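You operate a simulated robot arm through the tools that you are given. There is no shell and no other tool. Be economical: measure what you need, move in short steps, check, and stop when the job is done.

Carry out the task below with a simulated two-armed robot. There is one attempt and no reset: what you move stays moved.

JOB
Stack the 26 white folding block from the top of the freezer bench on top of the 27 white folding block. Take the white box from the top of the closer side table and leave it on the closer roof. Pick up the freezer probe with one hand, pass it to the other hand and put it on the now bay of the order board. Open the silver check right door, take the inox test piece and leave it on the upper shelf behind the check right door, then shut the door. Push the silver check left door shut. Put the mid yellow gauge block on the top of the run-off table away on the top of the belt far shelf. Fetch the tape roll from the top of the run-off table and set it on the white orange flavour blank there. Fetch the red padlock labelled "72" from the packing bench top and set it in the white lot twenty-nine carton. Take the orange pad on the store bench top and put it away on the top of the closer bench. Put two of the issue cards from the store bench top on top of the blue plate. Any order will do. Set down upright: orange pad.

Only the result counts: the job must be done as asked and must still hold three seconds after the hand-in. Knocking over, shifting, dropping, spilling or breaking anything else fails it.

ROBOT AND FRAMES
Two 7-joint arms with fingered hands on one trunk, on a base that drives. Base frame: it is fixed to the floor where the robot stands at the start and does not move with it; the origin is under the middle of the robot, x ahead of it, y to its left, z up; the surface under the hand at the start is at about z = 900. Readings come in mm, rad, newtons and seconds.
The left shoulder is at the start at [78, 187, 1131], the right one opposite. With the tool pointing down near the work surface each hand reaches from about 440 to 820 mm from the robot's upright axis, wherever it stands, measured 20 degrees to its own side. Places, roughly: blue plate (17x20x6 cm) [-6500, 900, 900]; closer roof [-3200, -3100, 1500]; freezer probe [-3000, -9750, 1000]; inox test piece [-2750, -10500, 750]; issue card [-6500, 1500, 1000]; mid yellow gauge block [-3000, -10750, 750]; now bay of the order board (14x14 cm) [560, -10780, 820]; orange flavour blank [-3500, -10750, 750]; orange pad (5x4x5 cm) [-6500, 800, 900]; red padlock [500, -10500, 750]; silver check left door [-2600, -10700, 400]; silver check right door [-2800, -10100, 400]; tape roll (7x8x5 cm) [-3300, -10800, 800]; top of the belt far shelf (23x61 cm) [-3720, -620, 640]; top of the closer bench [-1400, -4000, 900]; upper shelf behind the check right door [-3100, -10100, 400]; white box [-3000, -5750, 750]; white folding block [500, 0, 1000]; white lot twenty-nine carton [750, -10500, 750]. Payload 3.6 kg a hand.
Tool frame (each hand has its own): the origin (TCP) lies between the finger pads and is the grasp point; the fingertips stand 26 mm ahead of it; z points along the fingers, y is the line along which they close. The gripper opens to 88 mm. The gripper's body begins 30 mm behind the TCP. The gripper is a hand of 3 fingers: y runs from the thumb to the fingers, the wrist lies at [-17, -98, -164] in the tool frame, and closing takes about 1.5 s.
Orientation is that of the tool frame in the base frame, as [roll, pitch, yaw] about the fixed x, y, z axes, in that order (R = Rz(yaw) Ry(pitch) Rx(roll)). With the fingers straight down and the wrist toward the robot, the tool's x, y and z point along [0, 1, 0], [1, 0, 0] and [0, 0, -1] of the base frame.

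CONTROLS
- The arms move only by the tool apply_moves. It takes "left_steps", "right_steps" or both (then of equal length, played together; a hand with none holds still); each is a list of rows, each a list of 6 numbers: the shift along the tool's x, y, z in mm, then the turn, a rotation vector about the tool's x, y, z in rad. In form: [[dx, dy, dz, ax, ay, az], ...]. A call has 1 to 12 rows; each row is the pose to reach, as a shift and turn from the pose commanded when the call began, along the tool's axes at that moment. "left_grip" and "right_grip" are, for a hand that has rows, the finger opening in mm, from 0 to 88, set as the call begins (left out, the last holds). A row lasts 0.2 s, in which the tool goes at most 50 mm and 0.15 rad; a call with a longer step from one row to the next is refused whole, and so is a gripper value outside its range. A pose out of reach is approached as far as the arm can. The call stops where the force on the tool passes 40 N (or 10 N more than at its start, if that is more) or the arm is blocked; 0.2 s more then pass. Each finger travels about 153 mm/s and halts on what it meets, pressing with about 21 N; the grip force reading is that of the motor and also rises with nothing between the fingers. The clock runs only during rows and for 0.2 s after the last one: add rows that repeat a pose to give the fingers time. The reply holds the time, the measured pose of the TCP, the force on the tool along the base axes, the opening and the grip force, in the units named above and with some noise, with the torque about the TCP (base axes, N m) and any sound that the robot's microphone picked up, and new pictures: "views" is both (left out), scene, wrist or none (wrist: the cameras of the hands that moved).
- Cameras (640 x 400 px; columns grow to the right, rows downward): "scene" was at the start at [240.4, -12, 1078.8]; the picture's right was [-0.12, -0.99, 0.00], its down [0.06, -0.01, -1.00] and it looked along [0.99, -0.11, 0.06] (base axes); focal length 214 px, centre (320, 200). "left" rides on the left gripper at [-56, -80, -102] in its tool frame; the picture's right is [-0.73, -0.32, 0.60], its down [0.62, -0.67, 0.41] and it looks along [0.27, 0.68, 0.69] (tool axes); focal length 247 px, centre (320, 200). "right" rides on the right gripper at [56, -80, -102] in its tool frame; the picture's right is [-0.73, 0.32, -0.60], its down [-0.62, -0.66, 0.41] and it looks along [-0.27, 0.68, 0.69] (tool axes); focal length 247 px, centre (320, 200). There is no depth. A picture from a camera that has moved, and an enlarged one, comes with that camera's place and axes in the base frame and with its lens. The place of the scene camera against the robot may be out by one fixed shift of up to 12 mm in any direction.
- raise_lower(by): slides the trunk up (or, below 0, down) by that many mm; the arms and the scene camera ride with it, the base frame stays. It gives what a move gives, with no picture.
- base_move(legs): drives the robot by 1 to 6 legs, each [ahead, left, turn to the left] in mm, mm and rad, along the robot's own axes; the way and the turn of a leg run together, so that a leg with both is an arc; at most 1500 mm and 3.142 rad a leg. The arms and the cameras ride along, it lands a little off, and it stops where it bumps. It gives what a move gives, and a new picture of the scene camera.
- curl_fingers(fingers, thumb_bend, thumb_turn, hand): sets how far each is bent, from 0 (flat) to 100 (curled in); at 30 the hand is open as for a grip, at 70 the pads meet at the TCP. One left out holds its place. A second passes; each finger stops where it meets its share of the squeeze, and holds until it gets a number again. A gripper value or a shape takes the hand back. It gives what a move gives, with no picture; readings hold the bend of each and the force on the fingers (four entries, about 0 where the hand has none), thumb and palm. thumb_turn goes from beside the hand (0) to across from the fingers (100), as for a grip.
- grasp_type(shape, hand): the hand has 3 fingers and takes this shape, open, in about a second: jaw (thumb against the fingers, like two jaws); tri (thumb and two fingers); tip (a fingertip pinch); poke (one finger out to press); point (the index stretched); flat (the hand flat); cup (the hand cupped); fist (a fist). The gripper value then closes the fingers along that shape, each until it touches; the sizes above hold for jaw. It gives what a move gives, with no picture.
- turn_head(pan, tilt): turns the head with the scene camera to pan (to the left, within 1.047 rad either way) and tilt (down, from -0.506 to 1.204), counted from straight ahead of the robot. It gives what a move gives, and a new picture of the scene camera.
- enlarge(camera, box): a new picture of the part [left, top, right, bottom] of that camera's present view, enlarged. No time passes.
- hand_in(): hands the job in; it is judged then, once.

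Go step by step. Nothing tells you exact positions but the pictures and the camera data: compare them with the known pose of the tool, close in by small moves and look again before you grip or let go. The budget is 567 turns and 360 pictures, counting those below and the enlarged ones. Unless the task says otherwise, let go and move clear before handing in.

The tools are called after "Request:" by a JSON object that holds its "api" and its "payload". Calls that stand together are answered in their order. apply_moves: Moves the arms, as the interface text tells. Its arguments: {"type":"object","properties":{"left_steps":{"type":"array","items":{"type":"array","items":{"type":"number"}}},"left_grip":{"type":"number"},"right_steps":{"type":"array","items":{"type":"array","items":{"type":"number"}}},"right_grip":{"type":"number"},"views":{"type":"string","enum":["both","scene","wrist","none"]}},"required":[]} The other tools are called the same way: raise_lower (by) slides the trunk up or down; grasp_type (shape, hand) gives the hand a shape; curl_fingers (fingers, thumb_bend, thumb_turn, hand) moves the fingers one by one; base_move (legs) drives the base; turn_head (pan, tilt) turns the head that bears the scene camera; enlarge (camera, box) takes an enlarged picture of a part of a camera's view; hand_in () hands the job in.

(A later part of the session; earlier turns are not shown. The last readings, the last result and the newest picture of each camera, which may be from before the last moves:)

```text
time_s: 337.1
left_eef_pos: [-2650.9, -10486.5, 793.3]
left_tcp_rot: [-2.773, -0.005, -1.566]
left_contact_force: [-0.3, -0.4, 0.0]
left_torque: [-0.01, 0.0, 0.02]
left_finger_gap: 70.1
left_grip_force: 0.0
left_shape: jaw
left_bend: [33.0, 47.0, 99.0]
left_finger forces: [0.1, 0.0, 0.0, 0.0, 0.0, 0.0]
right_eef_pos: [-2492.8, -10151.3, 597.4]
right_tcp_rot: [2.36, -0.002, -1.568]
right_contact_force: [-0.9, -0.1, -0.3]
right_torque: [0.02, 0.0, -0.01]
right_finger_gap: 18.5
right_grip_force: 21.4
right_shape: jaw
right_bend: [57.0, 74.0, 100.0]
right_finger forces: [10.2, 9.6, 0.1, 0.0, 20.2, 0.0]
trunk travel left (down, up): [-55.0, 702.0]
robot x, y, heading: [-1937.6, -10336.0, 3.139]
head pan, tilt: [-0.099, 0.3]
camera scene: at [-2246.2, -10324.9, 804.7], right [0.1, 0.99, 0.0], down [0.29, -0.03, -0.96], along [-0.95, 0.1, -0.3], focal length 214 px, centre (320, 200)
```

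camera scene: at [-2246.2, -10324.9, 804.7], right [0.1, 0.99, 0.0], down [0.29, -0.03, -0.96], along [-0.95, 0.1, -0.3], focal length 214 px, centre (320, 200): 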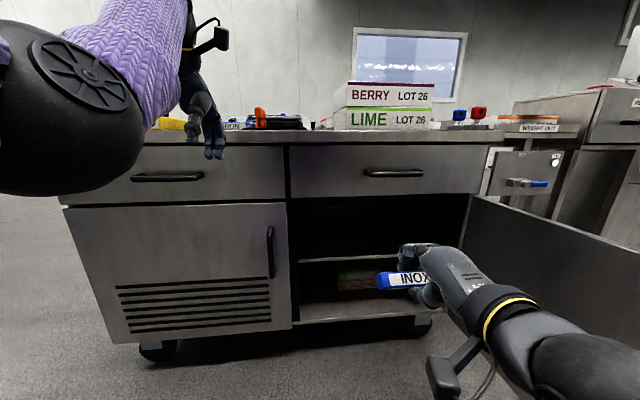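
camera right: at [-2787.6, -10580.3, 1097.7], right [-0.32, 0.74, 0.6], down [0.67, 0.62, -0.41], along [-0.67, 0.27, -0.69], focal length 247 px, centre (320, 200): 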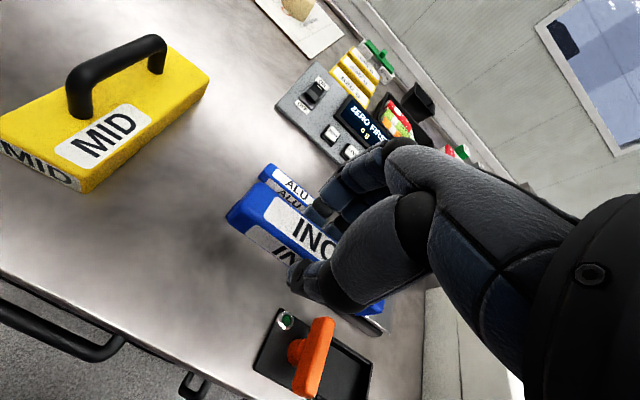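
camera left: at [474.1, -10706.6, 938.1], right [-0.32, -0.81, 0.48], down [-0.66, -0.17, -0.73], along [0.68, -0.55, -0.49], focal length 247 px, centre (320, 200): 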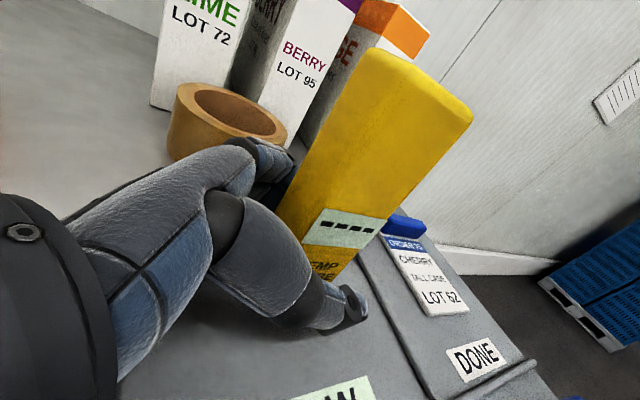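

Request:
{"api": "apply_moves", "payload": {"left_steps": [[0, -43, -10, -0.06, 0, 0], [0, -86, -20, -0.12, 0, 0], [0, -129, -30, -0.18, 0, 0], [0, -172, -41, -0.24, 0, 0], [0, -215, -51, -0.31, 0, 0], [0, -259, -61, -0.368, 0, 0], [0, -259, -61, -0.368, 0, 0]], "views": "none"}}

Request:
{"api": "enlarge", "payload": {"camera": "scene", "box": [280, 180, 520, 340]}}

```text
time_s: 338.7
left_eef_pos: [-2592.9, -10487.5, 807.3]
left_tcp_rot: [3.14, -0.004, -1.569]
left_contact_force: [-0.1, 0.3, 0.5]
left_torque: [0.0, -0.02, -0.01]
left_finger_gap: 70.0
left_grip_force: 0.1
left_shape: jaw
left_bend: [33.0, 47.0, 99.0]
left_finger forces: [0.1, 0.0, 0.1, 0.0, 0.1, 0.0]
left hand out of reach, approached as far as the arm can: row 1, 2, 3, 4, 5, 6, 7
right_eef_pos: [-2493.0, -10152.3, 598.4]
right_tcp_rot: [2.362, -0.002, -1.567]
right_contact_force: [0.3, -0.2, 0.0]
right_torque: [0.02, 0.02, -0.03]
right_finger_gap: 18.4
right_grip_force: 21.0
right_shape: jaw
right_bend: [57.0, 74.0, 100.0]
right_finger forces: [10.3, 9.6, 0.1, 0.0, 20.2, 0.1]
trunk travel left (down, up): [-55.0, 702.0]
robot x, y, heading: [-1936.8, -10335.2, 3.138]
head pan, tilt: [-0.099, 0.3]
```

```text
2.50 times, centred on (400, 260) of scene
camera zoom: at [-2246.2, -10324.9, 804.8], right [0.1, 0.99, 0.0], down [0.29, -0.03, -0.96], along [-0.95, 0.1, -0.3], focal length 536 px, centre (120, 50)
```

zoom: 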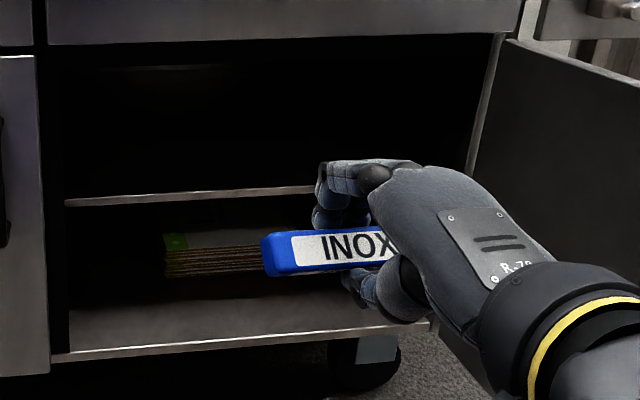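

Request:
{"api": "apply_moves", "payload": {"left_steps": [[0, -40, 0, 0, 0, 0], [0, -80, 0, 0, 0, 0], [0, -120, 0, 0, 0, 0], [0, -120, 0, 0, 0, 0]], "views": "none"}}

```text
time_s: 339.7
left_eef_pos: [-2503.5, -10481.8, 738.7]
left_tcp_rot: [3.123, -0.012, -1.56]
left_contact_force: [-0.4, 0.2, -0.7]
left_torque: [0.02, -0.02, 0.03]
left_finger_gap: 70.0
left_grip_force: 0.1
left_shape: jaw
left_bend: [33.0, 47.0, 99.0]
left_finger forces: [0.0, 0.0, 0.0, 0.0, 0.1, 0.0]
left hand out of reach, approached as far as the arm can: row 1, 2, 3, 4
right_eef_pos: [-2493.1, -10152.2, 596.8]
right_tcp_rot: [2.362, -0.001, -1.57]
right_contact_force: [0.6, 0.5, -0.5]
right_torque: [0.0, -0.02, 0.01]
right_finger_gap: 18.4
right_grip_force: 20.6
right_shape: jaw
right_bend: [57.0, 74.0, 100.0]
right_finger forces: [10.2, 9.7, 0.0, 0.1, 20.2, 0.1]
trunk travel left (down, up): [-55.0, 702.0]
robot x, y, heading: [-1934.9, -10331.5, 3.137]
head pan, tilt: [-0.099, 0.3]
```

Request:
{"api": "apply_moves", "payload": {"left_steps": [[0, -20, 40, 0, 0, 0], [0, -40, 80, 0, 0, 0], [0, -60, 120, 0, 0, 0], [0, -60, 120, 0, 0, 0]], "views": "scene"}}

```text
time_s: 340.3
left_eef_pos: [-2514.7, -10489.5, 747.8]
left_tcp_rot: [2.922, -0.023, -1.549]
left_contact_force: [0.4, 0.4, -0.1]
left_torque: [-0.01, 0.0, -0.02]
left_finger_gap: 70.1
left_grip_force: 0.0
left_shape: jaw
left_bend: [33.0, 47.0, 99.0]
left_finger forces: [0.0, 0.1, 0.1, 0.1, 0.0, 0.0]
right_eef_pos: [-2492.3, -10151.1, 597.4]
right_tcp_rot: [2.36, 0.001, -1.568]
right_contact_force: [0.5, -0.1, -0.3]
right_torque: [0.01, 0.01, -0.03]
right_finger_gap: 18.6
right_grip_force: 21.0
right_shape: jaw
right_bend: [57.0, 74.0, 100.0]
right_finger forces: [10.2, 9.7, 0.0, 0.0, 20.2, 0.1]
trunk travel left (down, up): [-55.0, 702.0]
robot x, y, heading: [-1937.0, -10333.9, 3.139]
head pan, tilt: [-0.099, 0.3]
stopped in row 2 (left hand): the arm was blocked; the commanded pose is now the measured one
camera scene: at [-2246.2, -10324.9, 804.7], right [0.1, 0.99, 0.0], down [0.29, -0.03, -0.96], along [-0.95, 0.1, -0.3], focal length 214 px, centre (320, 200)
```

scene: 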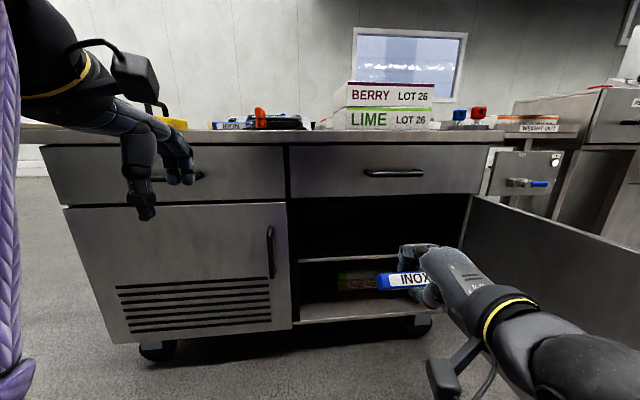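

Request:
{"api": "apply_moves", "payload": {"left_steps": [[40, 0, -20, 0, 0, 0], [80, 0, -40, 0, 0, 0], [110, -20, -70, 0, 0, 0], [130, -50, -100, 0, 0, 0], [140, -80, -130, 0, 0, 0], [140, -110, -160, 0, 0, 0]], "views": "none"}}

```text
time_s: 341.7
left_eef_pos: [-2483.4, -10613.8, 769.8]
left_tcp_rot: [2.921, -0.02, -1.549]
left_contact_force: [0.0, 0.1, 0.4]
left_torque: [-0.02, -0.02, 0.0]
left_finger_gap: 70.1
left_grip_force: 0.1
left_shape: jaw
left_bend: [33.0, 47.0, 99.0]
left_finger forces: [0.0, 0.1, 0.0, 0.0, 0.0, 0.0]
left hand out of reach, approached as far as the arm can: row 3, 4, 5, 6
right_eef_pos: [-2492.8, -10152.1, 598.2]
right_tcp_rot: [2.361, 0.0, -1.57]
right_contact_force: [0.6, -0.5, -0.8]
right_torque: [0.04, -0.02, 0.0]
right_finger_gap: 18.4
right_grip_force: 21.5
right_shape: jaw
right_bend: [57.0, 74.0, 100.0]
right_finger forces: [10.2, 9.6, 0.0, 0.0, 20.2, 0.0]
trunk travel left (down, up): [-55.0, 702.0]
robot x, y, heading: [-1938.2, -10334.7, 3.138]
head pan, tilt: [-0.099, 0.3]
```

Request:
{"api": "apply_moves", "payload": {"left_steps": [[0, 0, 0, -0.0756, 0.0756, 0.0756], [0, 0, 0, -0.151, 0.151, 0.151], [0, 0, 0, -0.227, 0.227, 0.227], [0, 0, 0, -0.302, 0.302, 0.302], [0, 0, 0, -0.378, 0.378, 0.378], [0, 0, 0, -0.4535, 0.4535, 0.4535], [0, 0, 0, -0.529, 0.529, 0.529], [0, 0, 0, -0.6046, 0.6046, 0.6046]], "views": "scene"}}

```text
time_s: 343.5
left_eef_pos: [-2513.5, -10614.8, 760.0]
left_tcp_rot: [2.397, -0.829, -1.817]
left_contact_force: [0.0, 0.3, 0.2]
left_torque: [0.02, -0.02, -0.01]
left_finger_gap: 69.9
left_grip_force: 0.0
left_shape: jaw
left_bend: [33.0, 47.0, 99.0]
left_finger forces: [0.0, 0.1, 0.0, 0.0, 0.0, 0.0]
left hand out of reach, approached as far as the arm can: row 1, 2, 3, 4, 5, 6, 7, 8
right_eef_pos: [-2491.8, -10150.2, 597.6]
right_tcp_rot: [2.36, 0.0, -1.568]
right_contact_force: [-0.2, -0.8, -0.8]
right_torque: [-0.02, -0.07, -0.04]
right_finger_gap: 18.3
right_grip_force: 20.9
right_shape: jaw
right_bend: [57.0, 74.0, 100.0]
right_finger forces: [10.2, 9.6, 0.1, 0.0, 20.2, 0.1]
trunk travel left (down, up): [-55.0, 702.0]
robot x, y, heading: [-1936.9, -10335.9, 3.135]
head pan, tilt: [-0.099, 0.3]
camera scene: at [-2246.1, -10324.9, 804.8], right [0.1, 0.99, 0.0], down [0.29, -0.03, -0.96], along [-0.95, 0.1, -0.3], focal length 214 px, centre (320, 200)
```

scene: 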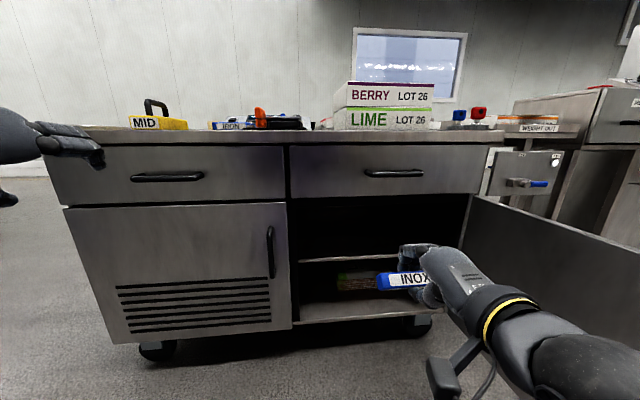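

Request:
{"api": "apply_moves", "payload": {"left_steps": [[0, 0, 0, -0.0756, 0.0756, 0.0756], [0, 0, 0, -0.151, 0.151, 0.151], [0, 0, 0, -0.227, 0.227, 0.227], [0, 0, 0, -0.302, 0.302, 0.302], [0, 0, 0, -0.378, 0.378, 0.378], [0, 0, 0, -0.4535, 0.4535, 0.4535], [0, 0, 0, -0.529, 0.529, 0.529], [0, 0, -40, -0.6046, 0.6046, 0.6046], [-40, 0, -70, -0.6046, 0.6046, 0.6046], [-80, 0, -100, -0.6046, 0.6046, 0.6046]], "views": "none"}}

```text
time_s: 345.7
left_eef_pos: [-2430.5, -10531.6, 739.6]
left_tcp_rot: [-0.088, -1.349, 0.109]
left_contact_force: [-0.2, -0.4, 0.1]
left_torque: [0.01, -0.01, 0.03]
left_finger_gap: 69.7
left_grip_force: 0.1
left_shape: jaw
left_bend: [33.0, 47.0, 99.0]
left_finger forces: [0.0, 0.0, 0.1, 0.1, 0.0, 0.0]
left hand out of reach, approached as far as the arm can: row 10
right_eef_pos: [-2492.8, -10151.8, 598.1]
right_tcp_rot: [2.36, 0.0, -1.566]
right_contact_force: [-0.4, 0.3, -1.9]
right_torque: [-0.01, 0.02, -0.02]
right_finger_gap: 18.6
right_grip_force: 20.8
right_shape: jaw
right_bend: [57.0, 74.0, 100.0]
right_finger forces: [10.3, 9.6, 0.0, 0.0, 20.2, 0.1]
trunk travel left (down, up): [-55.0, 702.0]
robot x, y, heading: [-1937.3, -10332.8, 3.138]
head pan, tilt: [-0.099, 0.3]
```

Request:
{"api": "apply_moves", "payload": {"right_steps": [[0, -28, 28, 0, 0, 0], [0, -56, 56, 0, 0, 0], [0, -84, 84, 0, 0, 0], [0, -84, 84, 0, 0, 0]], "views": "none"}}

Request:
{"api": "base_move", "payload": {"legs": [[200, 0, 0]]}}

```text
time_s: 346.7
left_eef_pos: [-2431.1, -10531.7, 739.8]
left_tcp_rot: [-0.079, -1.349, 0.1]
left_contact_force: [0.5, 0.1, 0.5]
left_torque: [0.0, 0.02, 0.0]
left_finger_gap: 69.7
left_grip_force: 0.1
left_shape: jaw
left_bend: [33.0, 47.0, 99.0]
left_finger forces: [0.0, 0.1, 0.0, 0.0, 0.1, 0.0]
right_eef_pos: [-2488.6, -10134.1, 467.8]
right_tcp_rot: [2.369, 0.058, -1.545]
right_contact_force: [0.3, -0.6, 0.0]
right_torque: [0.01, -0.01, -0.01]
right_finger_gap: 18.3
right_grip_force: 20.9
right_shape: jaw
right_bend: [57.0, 74.0, 100.0]
right_finger forces: [10.1, 9.5, 0.0, 0.0, 20.0, 0.1]
trunk travel left (down, up): [-55.0, 702.0]
robot x, y, heading: [-1939.0, -10333.5, 3.138]
head pan, tilt: [-0.099, 0.3]
```

```text
time_s: 348.3
left_eef_pos: [-2627.1, -10534.4, 739.5]
left_tcp_rot: [-0.082, -1.348, 0.107]
left_contact_force: [-0.3, -1.4, 0.3]
left_torque: [0.02, 0.0, -0.01]
left_finger_gap: 69.8
left_grip_force: 0.2
left_shape: jaw
left_bend: [33.0, 47.0, 99.0]
left_finger forces: [0.0, 0.0, 0.1, 0.0, 0.0, 0.0]
right_eef_pos: [-2689.2, -10135.3, 472.9]
right_tcp_rot: [2.36, 0.057, -1.546]
right_contact_force: [-0.5, 0.3, 0.1]
right_torque: [0.0, 0.03, 0.0]
right_finger_gap: 18.5
right_grip_force: 21.0
right_shape: jaw
right_bend: [57.0, 74.0, 100.0]
right_finger forces: [10.1, 9.5, 0.0, 0.1, 20.0, 0.0]
trunk travel left (down, up): [-55.0, 702.0]
robot x, y, heading: [-2135.5, -10331.3, 3.143]
head pan, tilt: [-0.099, 0.3]
camera scene: at [-2443.3, -10325.5, 804.8], right [0.1, 0.99, 0.0], down [0.29, -0.03, -0.96], along [-0.95, 0.1, -0.3], focal length 214 px, centre (320, 200)
```

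scene: 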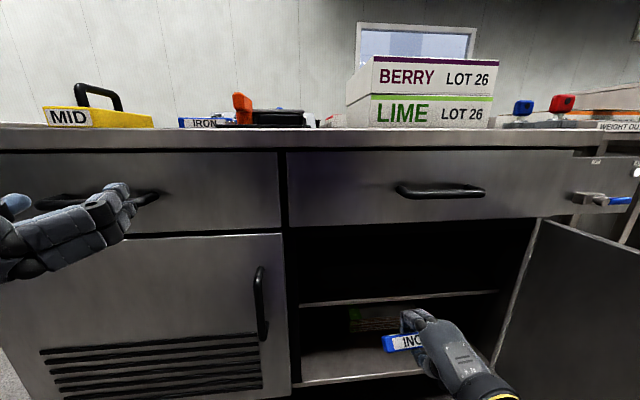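

Request:
{"api": "apply_moves", "payload": {"right_steps": [[0, 10, -10, 0, 0, 0], [0, 17, -17, 0, 0, 0]], "views": "none"}}

Request:
{"api": "base_move", "payload": {"legs": [[80, 0, 0]]}}

Request:
{"api": "apply_moves", "payload": {"right_steps": [[0, 30, 30, 0, 0, 0], [0, 60, 60, 0, 0, 0], [0, 60, 60, 0, 0, 0]]}}

```text
time_s: 348.9
left_eef_pos: [-2626.7, -10533.3, 739.5]
left_tcp_rot: [-0.086, -1.347, 0.11]
left_contact_force: [0.3, -0.3, -0.3]
left_torque: [0.0, -0.03, 0.01]
left_finger_gap: 70.0
left_grip_force: 0.1
left_shape: jaw
left_bend: [33.0, 47.0, 99.0]
left_finger forces: [0.0, 0.1, 0.1, 0.0, 0.0, 0.0]
right_eef_pos: [-2690.2, -10137.5, 496.8]
right_tcp_rot: [2.364, 0.056, -1.544]
right_contact_force: [0.2, 0.8, -0.8]
right_torque: [-0.02, 0.01, -0.01]
right_finger_gap: 18.3
right_grip_force: 20.9
right_shape: jaw
right_bend: [57.0, 74.0, 100.0]
right_finger forces: [10.1, 9.6, 0.1, 0.1, 20.0, 0.1]
trunk travel left (down, up): [-55.0, 702.0]
robot x, y, heading: [-2134.2, -10334.0, 3.142]
head pan, tilt: [-0.099, 0.3]
```

```text
time_s: 349.9
left_eef_pos: [-2708.4, -10531.3, 738.8]
left_tcp_rot: [-0.093, -1.347, 0.114]
left_contact_force: [0.4, -0.3, -0.2]
left_torque: [0.0, -0.01, 0.01]
left_finger_gap: 70.2
left_grip_force: 0.0
left_shape: jaw
left_bend: [33.0, 47.0, 99.0]
left_finger forces: [0.0, 0.0, 0.0, 0.0, 0.0, 0.0]
right_eef_pos: [-2770.4, -10136.1, 496.6]
right_tcp_rot: [2.362, 0.056, -1.547]
right_contact_force: [-0.8, -0.5, -1.3]
right_torque: [0.01, -0.01, 0.03]
right_finger_gap: 18.3
right_grip_force: 21.2
right_shape: jaw
right_bend: [57.0, 74.0, 100.0]
right_finger forces: [10.1, 9.7, 0.1, 0.0, 20.0, 0.0]
trunk travel left (down, up): [-55.0, 702.0]
robot x, y, heading: [-2217.0, -10335.6, 3.141]
head pan, tilt: [-0.099, 0.3]
camera scene: at [-2523.2, -10324.8, 804.8], right [0.1, 0.99, 0.0], down [0.29, -0.03, -0.96], along [-0.95, 0.1, -0.3], focal length 214 px, centre (320, 200)
```

scene: 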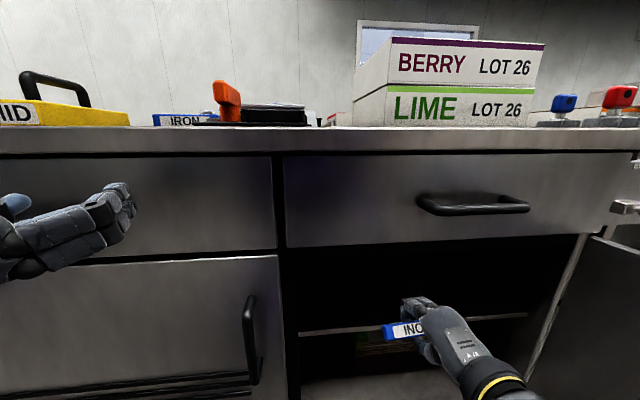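

```text
time_s: 350.7
left_eef_pos: [-2708.7, -10532.6, 739.5]
left_tcp_rot: [-0.084, -1.35, 0.108]
left_contact_force: [-0.1, -0.1, -0.1]
left_torque: [0.02, -0.01, 0.01]
left_finger_gap: 70.2
left_grip_force: 0.0
left_shape: jaw
left_bend: [33.0, 47.0, 99.0]
left_finger forces: [0.1, 0.0, 0.1, 0.1, 0.0, 0.0]
right_eef_pos: [-2855.2, -10133.6, 495.0]
right_tcp_rot: [2.363, 0.056, -1.546]
right_contact_force: [0.0, -0.6, -0.6]
right_torque: [0.05, -0.01, 0.01]
right_finger_gap: 18.3
right_grip_force: 20.5
right_shape: jaw
right_bend: [57.0, 74.0, 100.0]
right_finger forces: [10.1, 9.6, 0.0, 0.0, 20.0, 0.0]
trunk travel left (down, up): [-55.0, 702.0]
robot x, y, heading: [-2211.5, -10337.3, 3.136]
head pan, tilt: [-0.099, 0.3]
camera scene: at [-2523.4, -10324.8, 804.7], right [0.1, 0.99, 0.0], down [0.29, -0.03, -0.96], along [-0.95, 0.1, -0.3], focal length 214 px, centre (320, 200)
camera right: at [-2725.6, -10188.8, 509.8], right [0.18, 0.7, 0.69], down [0.17, 0.67, -0.72], along [-0.97, 0.24, 0.0], focal length 247 px, centre (320, 200)
```

scene: 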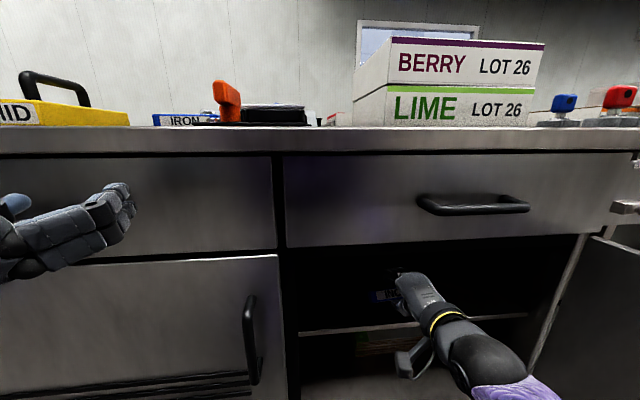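
right: 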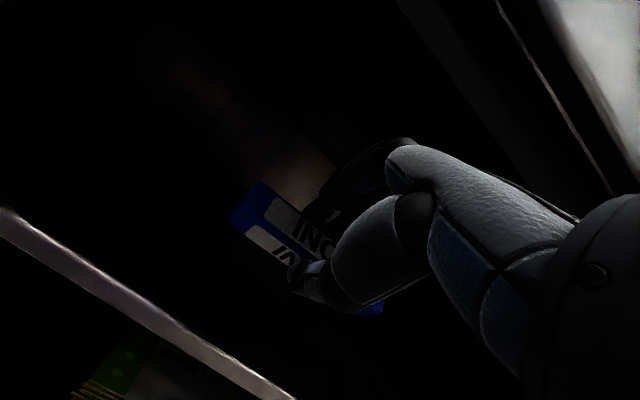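

Request:
{"api": "apply_moves", "payload": {"right_steps": [[0, 30, 30, 0, 0, 0], [0, 60, 60, 0, 0, 0], [0, 66, 66, 0, 0, 0], [0, 66, 66, 0, 0, 0]], "views": "scene"}}

```text
time_s: 351.7
left_eef_pos: [-2708.4, -10532.3, 739.9]
left_tcp_rot: [-0.096, -1.35, 0.118]
left_contact_force: [0.4, 0.2, -1.1]
left_torque: [-0.01, -0.04, 0.02]
left_finger_gap: 69.9
left_grip_force: 0.1
left_shape: jaw
left_bend: [33.0, 47.0, 99.0]
left_finger forces: [0.1, 0.0, 0.0, 0.0, 0.0, 0.0]
right_eef_pos: [-2948.6, -10137.4, 493.8]
right_tcp_rot: [2.36, 0.057, -1.546]
right_contact_force: [-0.2, -0.2, -0.5]
right_torque: [0.0, -0.01, 0.04]
right_finger_gap: 18.5
right_grip_force: 21.2
right_shape: jaw
right_bend: [57.0, 74.0, 100.0]
right_finger forces: [10.1, 9.7, 0.0, 0.1, 20.1, 0.0]
trunk travel left (down, up): [-55.0, 702.0]
robot x, y, heading: [-2217.4, -10333.5, 3.141]
head pan, tilt: [-0.099, 0.3]
camera scene: at [-2523.3, -10324.8, 804.8], right [0.1, 0.99, 0.0], down [0.29, -0.03, -0.96], along [-0.95, 0.1, -0.3], focal length 214 px, centre (320, 200)
```

scene: 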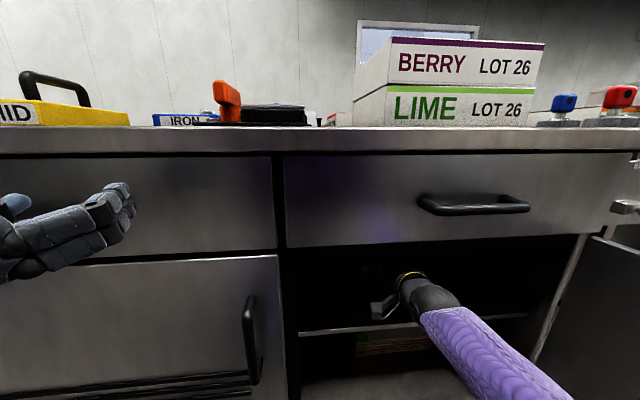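

Request:
{"api": "apply_moves", "payload": {"right_steps": [[0, -7, 7, 0, 0, 0], [0, -12, 12, 0, 0, 0], [0, -16, 16, 0, 0, 0], [0, -19, 19, 0, 0, 0], [0, -19, 19, 0, 0, 0]], "views": "none"}}

```text
time_s: 352.9
left_eef_pos: [-2708.1, -10532.7, 739.2]
left_tcp_rot: [-0.095, -1.35, 0.118]
left_contact_force: [-0.2, 0.4, -0.3]
left_torque: [0.01, 0.0, 0.01]
left_finger_gap: 70.2
left_grip_force: 0.0
left_shape: jaw
left_bend: [33.0, 47.0, 99.0]
left_finger forces: [0.0, 0.0, 0.0, 0.1, 0.0, 0.0]
right_eef_pos: [-2948.9, -10136.9, 468.1]
right_tcp_rot: [2.361, 0.056, -1.546]
right_contact_force: [0.7, 0.3, -1.0]
right_torque: [0.01, -0.01, 0.02]
right_finger_gap: 18.4
right_grip_force: 21.1
right_shape: jaw
right_bend: [57.0, 74.0, 100.0]
right_finger forces: [10.1, 9.5, 0.0, 0.0, 20.0, 0.0]
trunk travel left (down, up): [-55.0, 702.0]
robot x, y, heading: [-2212.6, -10337.0, 3.138]
head pan, tilt: [-0.099, 0.3]
```

Request:
{"api": "apply_moves", "payload": {"right_steps": [[0, -3, 3, 0, 0, 0], [0, -6, 6, 0, 0, 0], [0, -9, 9, 0, 0, 0], [0, -12, 12, 0, 0, 0], [0, -15, 15, 0, 0, 0], [0, -15, 15, 0, 0, 0]], "views": "none"}}

```text
time_s: 354.3
left_eef_pos: [-2708.7, -10532.6, 738.7]
left_tcp_rot: [-0.085, -1.352, 0.109]
left_contact_force: [-0.8, 0.3, -0.2]
left_torque: [0.02, -0.02, 0.0]
left_finger_gap: 69.9
left_grip_force: 0.1
left_shape: jaw
left_bend: [33.0, 47.0, 99.0]
left_finger forces: [0.0, 0.1, 0.0, 0.0, 0.0, 0.0]
right_eef_pos: [-2946.7, -10136.3, 447.1]
right_tcp_rot: [2.361, 0.058, -1.546]
right_contact_force: [-0.7, -0.8, -0.1]
right_torque: [-0.01, -0.03, 0.01]
right_finger_gap: 18.6
right_grip_force: 20.9
right_shape: jaw
right_bend: [57.0, 74.0, 100.0]
right_finger forces: [10.0, 9.6, 0.1, 0.1, 20.0, 0.0]
trunk travel left (down, up): [-55.0, 702.0]
robot x, y, heading: [-2212.9, -10333.2, 3.139]
head pan, tilt: [-0.099, 0.3]
```

Request:
{"api": "enlarge", "payload": {"camera": "right", "box": [0, 100, 400, 400]}}

Request:
{"api": "enlarge", "payload": {"camera": "scene", "box": [280, 220, 560, 400]}}

```text
1.33 times, centred on (200, 250) of right
camera zoom: at [-2819.4, -10192.2, 460.5], right [0.18, 0.7, 0.69], down [0.17, 0.67, -0.72], along [-0.97, 0.24, 0.0], focal length 329 px, centre (480, 133)
```

zoom: 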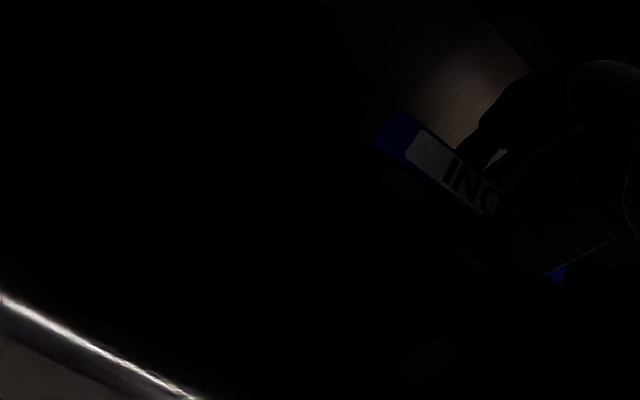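

```text
2.22 times, centred on (420, 310) of scene
camera zoom: at [-2523.4, -10324.8, 804.8], right [0.1, 0.99, 0.0], down [0.29, -0.03, -0.96], along [-0.95, 0.1, -0.3], focal length 477 px, centre (98, -44)
```

zoom: 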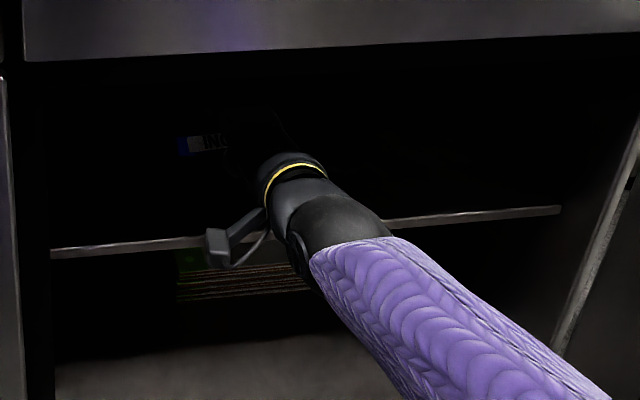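

Request:
{"api": "apply_moves", "payload": {"right_steps": [[0, -3, 3, 0, 0, 0], [0, -6, 6, 0, 0, 0], [0, -9, 9, 0, 0, 0], [0, -9, 9, 0, 0, 0]], "views": "none"}}

```text
time_s: 355.3
left_eef_pos: [-2708.2, -10532.2, 739.1]
left_tcp_rot: [-0.091, -1.348, 0.111]
left_contact_force: [-0.5, 0.0, 0.3]
left_torque: [-0.01, -0.02, 0.02]
left_finger_gap: 69.6
left_grip_force: 0.1
left_shape: jaw
left_bend: [33.0, 47.0, 99.0]
left_finger forces: [0.0, 0.0, 0.0, 0.1, 0.0, 0.0]
right_eef_pos: [-2949.1, -10135.3, 433.5]
right_tcp_rot: [2.36, 0.058, -1.548]
right_contact_force: [0.7, 1.2, -0.4]
right_torque: [-0.03, -0.01, 0.0]
right_finger_gap: 18.4
right_grip_force: 21.4
right_shape: jaw
right_bend: [57.0, 74.0, 100.0]
right_finger forces: [10.3, 9.5, 0.1, 0.2, 20.5, 0.0]
trunk travel left (down, up): [-55.0, 702.0]
robot x, y, heading: [-2212.4, -10331.7, 3.14]
head pan, tilt: [-0.099, 0.3]
```

Request:
{"api": "apply_moves", "payload": {"right_steps": [[0, -2, 2, 0, 0, 0], [0, -4, 4, 0, 0, 0], [0, -6, 6, 0, 0, 0], [0, -8, 8, 0, 0, 0], [0, -8, 8, 0, 0, 0]], "views": "none"}}

```text
time_s: 356.5
left_eef_pos: [-2705.7, -10533.4, 740.8]
left_tcp_rot: [-0.073, -1.346, 0.093]
left_contact_force: [0.4, -0.3, 0.5]
left_torque: [0.01, -0.03, -0.01]
left_finger_gap: 69.9
left_grip_force: 0.1
left_shape: jaw
left_bend: [33.0, 47.0, 99.0]
left_finger forces: [0.0, 0.1, 0.1, 0.1, 0.0, 0.0]
right_eef_pos: [-2948.5, -10134.5, 428.0]
right_tcp_rot: [2.353, 0.058, -1.548]
right_contact_force: [3.8, 0.0, 20.1]
right_torque: [-0.14, -0.05, 0.02]
right_finger_gap: 21.7
right_grip_force: 21.3
right_shape: jaw
right_bend: [53.0, 79.0, 100.0]
right_finger forces: [17.7, 13.1, 0.1, 0.0, 50.7, 0.1]
trunk travel left (down, up): [-55.0, 702.0]
robot x, y, heading: [-2213.4, -10338.7, 3.14]
head pan, tilt: [-0.099, 0.3]
```

Request:
{"api": "apply_moves", "payload": {"right_steps": [[0, 2, -2, 0, 0, 0], [0, 2, -2, 0, 0, 0], [0, 2, -2, 0, 0, 0], [0, 2, -2, 0, 0, 0], [0, 2, -20, 0, 0, 0], [0, 2, -45, 0, 0, 0], [0, 2, -65, 0, 0, 0], [0, -25, -92, 0, 0, 0], [0, -55, -122, 0, 0, 0], [0, -85, -152, 0, 0, 0], [0, -115, -182, 0, 0, 0], [0, -145, -212, 0, 0, 0]], "right_grip": 60}}

```text
time_s: 359.1
left_eef_pos: [-2706.9, -10531.9, 738.7]
left_tcp_rot: [-0.088, -1.348, 0.109]
left_contact_force: [-0.3, 0.9, 1.0]
left_torque: [-0.01, -0.02, 0.0]
left_finger_gap: 70.1
left_grip_force: 0.1
left_shape: jaw
left_bend: [33.0, 47.0, 99.0]
left_finger forces: [0.1, 0.1, 0.0, 0.0, 0.0, 0.0]
right_eef_pos: [-2701.1, -10130.1, 475.2]
right_tcp_rot: [2.354, 0.066, -1.544]
right_contact_force: [-0.2, -0.9, 0.0]
right_torque: [0.0, -0.01, 0.02]
right_finger_gap: 59.7
right_grip_force: 0.1
right_shape: jaw
right_bend: [36.0, 57.0, 99.0]
right_finger forces: [0.1, 0.1, 0.0, 0.1, 0.0, 0.0]
trunk travel left (down, up): [-55.0, 702.0]
robot x, y, heading: [-2217.9, -10333.2, 3.142]
head pan, tilt: [-0.099, 0.3]
camera scene: at [-2523.3, -10324.9, 804.8], right [0.1, 0.99, 0.0], down [0.29, -0.03, -0.96], along [-0.95, 0.1, -0.3], focal length 214 px, centre (320, 200)
camera right: at [-2571.9, -10184.6, 487.8], right [0.18, 0.7, 0.7], down [0.16, 0.68, -0.72], along [-0.97, 0.24, 0.01], focal length 247 px, centre (320, 200)
```

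scene: 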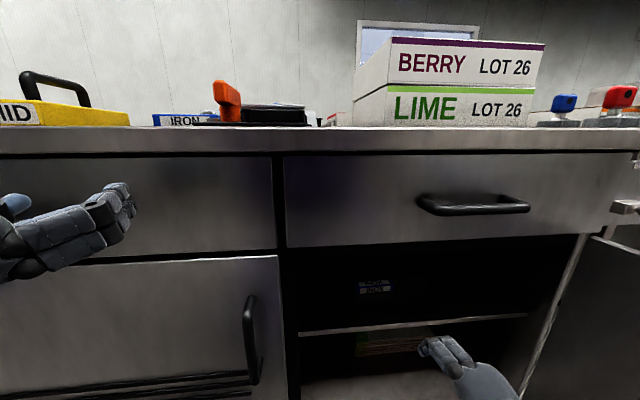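
right: 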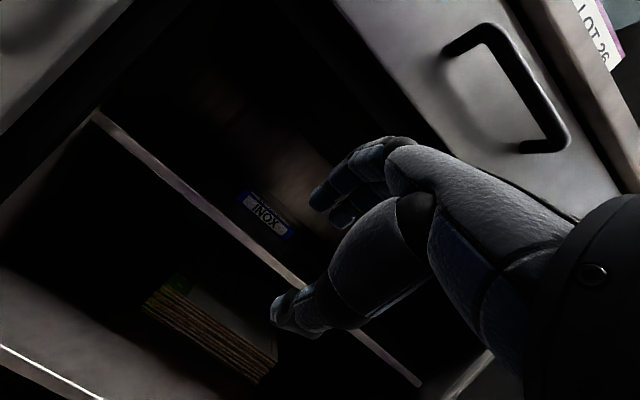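

The INOX piece lies on the upper shelf. To close the right door I'll back out, go around its free edge to the outer side and sweep it shut.

Request:
{"api": "base_move", "payload": {"legs": [[-560, 0, 0], [0, -430, 0], [230, 0, 0]]}}

Request:
{"api": "turn_head", "payload": {"pan": -0.3, "tilt": 0.5}}

```text
time_s: 365.4
left_eef_pos: [-2273.1, -10103.3, 739.7]
left_tcp_rot: [-0.085, -1.348, 0.118]
left_contact_force: [-0.3, 0.0, -0.1]
left_torque: [0.0, 0.0, 0.03]
left_finger_gap: 70.0
left_grip_force: 0.1
left_shape: jaw
left_bend: [33.0, 47.0, 99.0]
left_finger forces: [0.1, 0.1, 0.0, 0.0, 0.1, 0.0]
right_eef_pos: [-2263.3, -9699.5, 464.9]
right_tcp_rot: [2.385, 0.071, -1.529]
right_contact_force: [27.1, 3.5, 2.3]
right_torque: [-0.07, 0.22, 0.2]
right_finger_gap: 49.4
right_grip_force: 0.1
right_shape: jaw
right_bend: [45.0, 57.0, 99.0]
right_finger forces: [27.3, 0.0, 0.1, 0.0, 0.0, 0.0]
trunk travel left (down, up): [-55.0, 702.0]
robot x, y, heading: [-1787.1, -9896.6, -3.135]
head pan, tilt: [-0.099, 0.3]
stopped in leg 3: the force on the tool passed its limit at 286 N (the readings are from after the stop); the commanded pose is now the measured one
camera scene: at [-2091.4, -9893.4, 805.2], right [0.09, 1.0, 0.0], down [0.29, -0.03, -0.96], along [-0.95, 0.09, -0.29], focal length 214 px, centre (320, 200)
```

scene: 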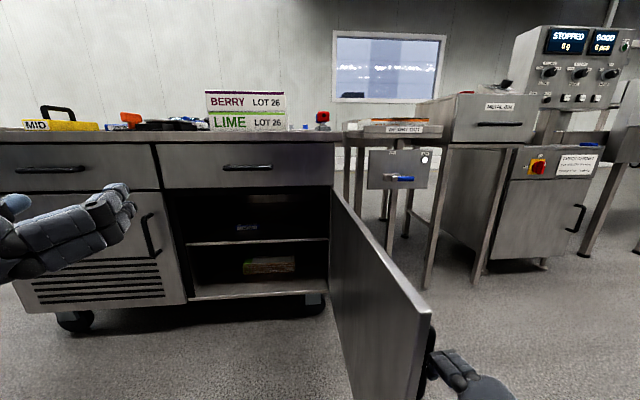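

```text
time_s: 366.2
left_eef_pos: [-2273.9, -10103.5, 740.5]
left_tcp_rot: [-0.083, -1.349, 0.117]
left_contact_force: [0.0, 0.2, -0.2]
left_torque: [-0.03, -0.02, 0.05]
left_finger_gap: 70.0
left_grip_force: 0.1
left_shape: jaw
left_bend: [33.0, 47.0, 99.0]
left_finger forces: [0.0, 0.0, 0.1, 0.0, 0.1, 0.0]
right_eef_pos: [-2265.5, -9698.9, 467.3]
right_tcp_rot: [2.382, 0.072, -1.53]
right_contact_force: [26.1, 3.9, -2.3]
right_torque: [0.02, 0.0, 0.28]
right_finger_gap: 47.8
right_grip_force: 0.1
right_shape: jaw
right_bend: [47.0, 57.0, 99.0]
right_finger forces: [27.0, 0.1, 0.0, 0.0, 0.0, 0.0]
trunk travel left (down, up): [-55.0, 702.0]
robot x, y, heading: [-1781.3, -9900.8, -3.13]
head pan, tilt: [-0.3, 0.499]
camera scene: at [-2086.0, -9875.8, 786.7], right [0.29, 0.96, 0.0], down [0.46, -0.14, -0.88], along [-0.84, 0.25, -0.48], focal length 214 px, centre (320, 200)
```

scene: 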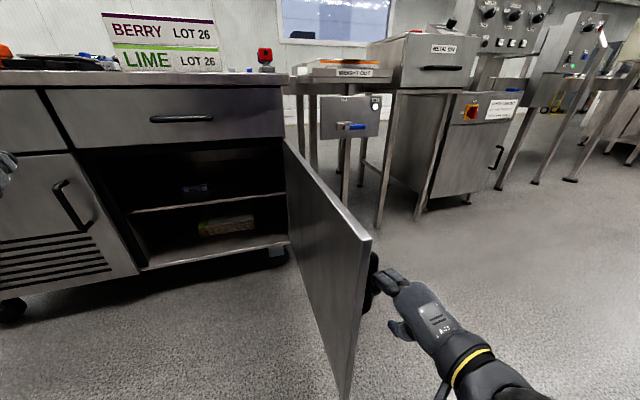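

Request:
{"api": "base_move", "payload": {"legs": [[-50, 0, 0], [0, -70, 0], [190, 0, 0], [0, 130, 0]]}}

```text
time_s: 369.8
left_eef_pos: [-2414.6, -10167.4, 740.4]
left_tcp_rot: [-0.088, -1.35, 0.121]
left_contact_force: [-0.7, 0.1, 0.2]
left_torque: [-0.01, -0.02, -0.05]
left_finger_gap: 70.1
left_grip_force: 0.1
left_shape: jaw
left_bend: [33.0, 47.0, 99.0]
left_finger forces: [0.1, 0.0, 0.0, 0.0, 0.0, 0.0]
right_eef_pos: [-2405.6, -9763.8, 466.7]
right_tcp_rot: [2.379, 0.071, -1.532]
right_contact_force: [1.2, 0.2, 0.8]
right_torque: [-0.01, 0.03, 0.01]
right_finger_gap: 59.4
right_grip_force: 0.0
right_shape: jaw
right_bend: [36.0, 57.0, 99.0]
right_finger forces: [0.1, 0.0, 0.1, 0.0, 0.1, 0.0]
trunk travel left (down, up): [-55.0, 702.0]
robot x, y, heading: [-1922.4, -9963.6, -3.131]
head pan, tilt: [-0.3, 0.499]
camera scene: at [-2226.5, -9941.0, 786.4], right [0.29, 0.96, 0.0], down [0.46, -0.14, -0.88], along [-0.84, 0.25, -0.48], focal length 214 px, centre (320, 200)
```

scene: 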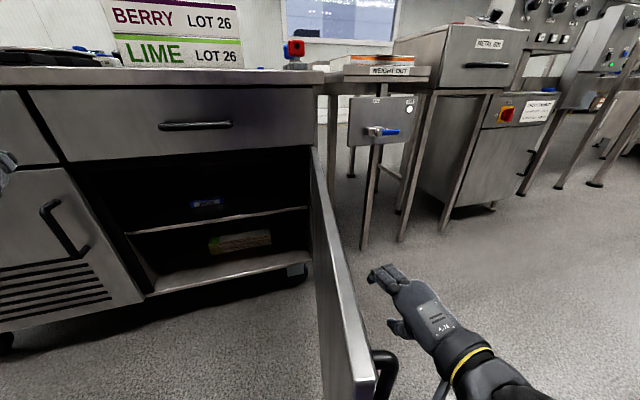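

Request:
{"api": "base_move", "payload": {"legs": [[0, 120, 0], [0, 120, 0]]}}

```text
time_s: 371.8
left_eef_pos: [-2410.2, -10412.0, 739.2]
left_tcp_rot: [-0.08, -1.349, 0.117]
left_contact_force: [0.3, 0.3, 0.7]
left_torque: [0.01, -0.03, 0.02]
left_finger_gap: 70.2
left_grip_force: 0.0
left_shape: jaw
left_bend: [33.0, 47.0, 99.0]
left_finger forces: [0.0, 0.1, 0.0, 0.0, 0.1, 0.1]
right_eef_pos: [-2405.0, -10007.5, 466.4]
right_tcp_rot: [2.377, 0.072, -1.528]
right_contact_force: [-0.5, -0.2, 0.4]
right_torque: [0.03, -0.02, 0.02]
right_finger_gap: 59.5
right_grip_force: 0.1
right_shape: jaw
right_bend: [36.0, 57.0, 99.0]
right_finger forces: [0.0, 0.1, 0.1, 0.1, 0.0, 0.1]
trunk travel left (down, up): [-55.0, 702.0]
robot x, y, heading: [-1923.8, -10205.4, -3.132]
head pan, tilt: [-0.3, 0.499]
camera scene: at [-2224.0, -10183.5, 786.4], right [0.28, 0.96, 0.0], down [0.46, -0.14, -0.88], along [-0.84, 0.25, -0.48], focal length 214 px, centre (320, 200)
```

scene: 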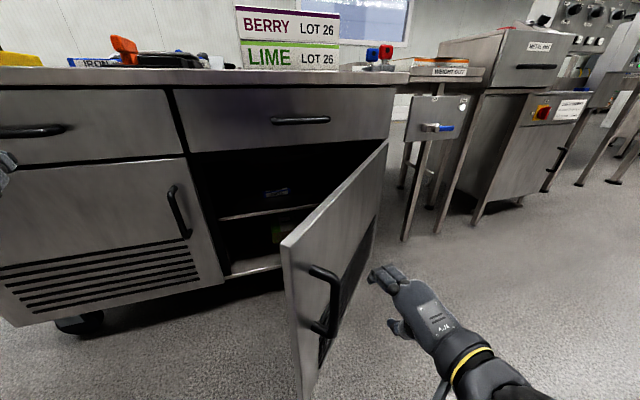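

Request:
{"api": "base_move", "payload": {"legs": [[80, 110, 0], [100, 80, 0]]}}

```text
time_s: 374.0
left_eef_pos: [-2587.1, -10610.1, 740.3]
left_tcp_rot: [-0.084, -1.351, 0.125]
left_contact_force: [0.4, -0.2, 0.4]
left_torque: [0.0, -0.01, 0.0]
left_finger_gap: 70.2
left_grip_force: 0.1
left_shape: jaw
left_bend: [33.0, 47.0, 99.0]
left_finger forces: [0.1, 0.1, 0.0, 0.0, 0.0, 0.0]
right_eef_pos: [-2582.0, -10204.7, 469.1]
right_tcp_rot: [2.378, 0.072, -1.524]
right_contact_force: [0.3, 0.2, -0.1]
right_torque: [-0.01, 0.02, 0.03]
right_finger_gap: 59.7
right_grip_force: 0.1
right_shape: jaw
right_bend: [36.0, 57.0, 99.0]
right_finger forces: [0.0, 0.0, 0.1, 0.0, 0.0, 0.0]
trunk travel left (down, up): [-55.0, 702.0]
robot x, y, heading: [-2098.1, -10399.3, -3.128]
head pan, tilt: [-0.3, 0.499]
camera scene: at [-2400.6, -10380.7, 786.4], right [0.28, 0.96, 0.0], down [0.46, -0.13, -0.88], along [-0.84, 0.25, -0.48], focal length 214 px, centre (320, 200)
```

scene: 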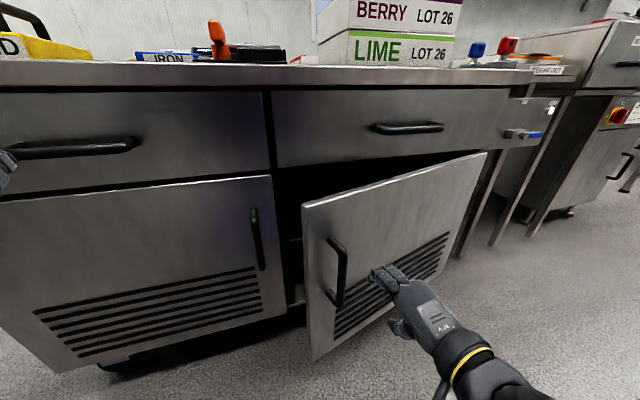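

Request:
{"api": "base_move", "payload": {"legs": [[110, 0, 0]]}}

Request:
{"api": "apply_moves", "payload": {"right_steps": [[0, 10, 10, 0, 0, 0], [0, 20, 20, 0, 0, 0], [0, 30, 30, 0, 0, 0], [0, 40, 40, 0, 0, 0], [0, 50, 50, 0, 0, 0], [0, 60, 60, 0, 0, 0], [0, 70, 70, 0, 0, 0], [0, 80, 80, 0, 0, 0]], "right_grip": 10, "views": "scene"}}

```text
time_s: 375.2
left_eef_pos: [-2695.7, -10609.9, 739.4]
left_tcp_rot: [-0.093, -1.351, 0.131]
left_contact_force: [0.5, -0.2, -0.7]
left_torque: [-0.01, -0.02, 0.01]
left_finger_gap: 70.1
left_grip_force: 0.1
left_shape: jaw
left_bend: [33.0, 47.0, 99.0]
left_finger forces: [0.0, 0.1, 0.1, 0.0, 0.0, 0.1]
right_eef_pos: [-2689.9, -10205.3, 468.2]
right_tcp_rot: [2.379, 0.071, -1.525]
right_contact_force: [-0.5, 0.8, 0.2]
right_torque: [-0.04, 0.02, 0.03]
right_finger_gap: 59.6
right_grip_force: 0.0
right_shape: jaw
right_bend: [36.0, 57.0, 99.0]
right_finger forces: [0.0, 0.0, 0.0, 0.0, 0.0, 0.0]
trunk travel left (down, up): [-55.0, 702.0]
robot x, y, heading: [-2205.2, -10406.8, -3.129]
head pan, tilt: [-0.3, 0.499]
camera scene: at [-2509.4, -10381.7, 786.4], right [0.28, 0.96, 0.0], down [0.46, -0.14, -0.88], along [-0.84, 0.25, -0.48], focal length 214 px, centre (320, 200)
```

scene: 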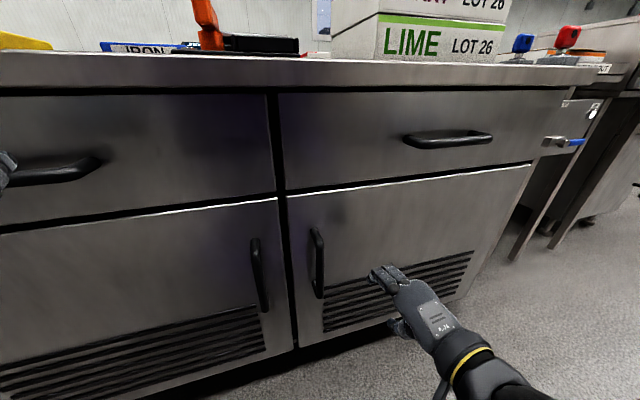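

```text
time_s: 377.0
left_eef_pos: [-2695.0, -10610.6, 740.0]
left_tcp_rot: [-0.083, -1.348, 0.12]
left_contact_force: [0.0, -0.1, 0.0]
left_torque: [0.02, 0.0, -0.01]
left_finger_gap: 70.2
left_grip_force: 0.1
left_shape: jaw
left_bend: [33.0, 47.0, 99.0]
left_finger forces: [0.0, 0.1, 0.0, 0.0, 0.0, 0.0]
right_eef_pos: [-2791.4, -10209.8, 463.3]
right_tcp_rot: [2.38, 0.07, -1.528]
right_contact_force: [15.9, 0.9, 3.5]
right_torque: [0.02, 0.39, -0.15]
right_finger_gap: 9.4
right_grip_force: 0.2
right_shape: jaw
right_bend: [73.0, 73.0, 100.0]
right_finger forces: [0.1, 15.7, 0.1, 0.0, 0.0, 0.1]
trunk travel left (down, up): [-55.0, 702.0]
robot x, y, heading: [-2206.2, -10404.2, -3.129]
head pan, tilt: [-0.3, 0.499]
stopped in row 8 (right hand): the force on the tool passed its limit at 58 N (the readings are from after the stop); the commanded pose is now the measured one
camera scene: at [-2508.3, -10381.5, 786.8], right [0.28, 0.96, 0.0], down [0.46, -0.14, -0.88], along [-0.84, 0.25, -0.48], focal length 214 px, centre (320, 200)
```

scene: 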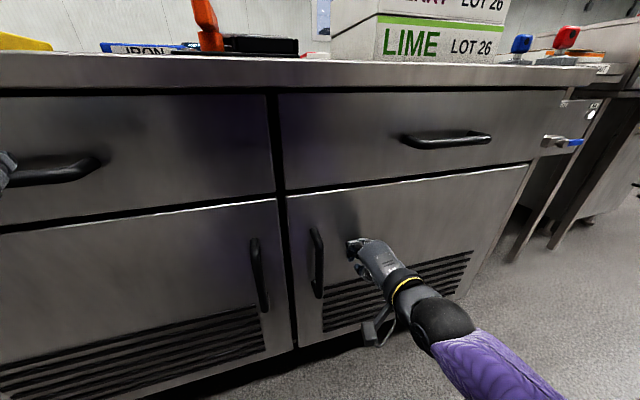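

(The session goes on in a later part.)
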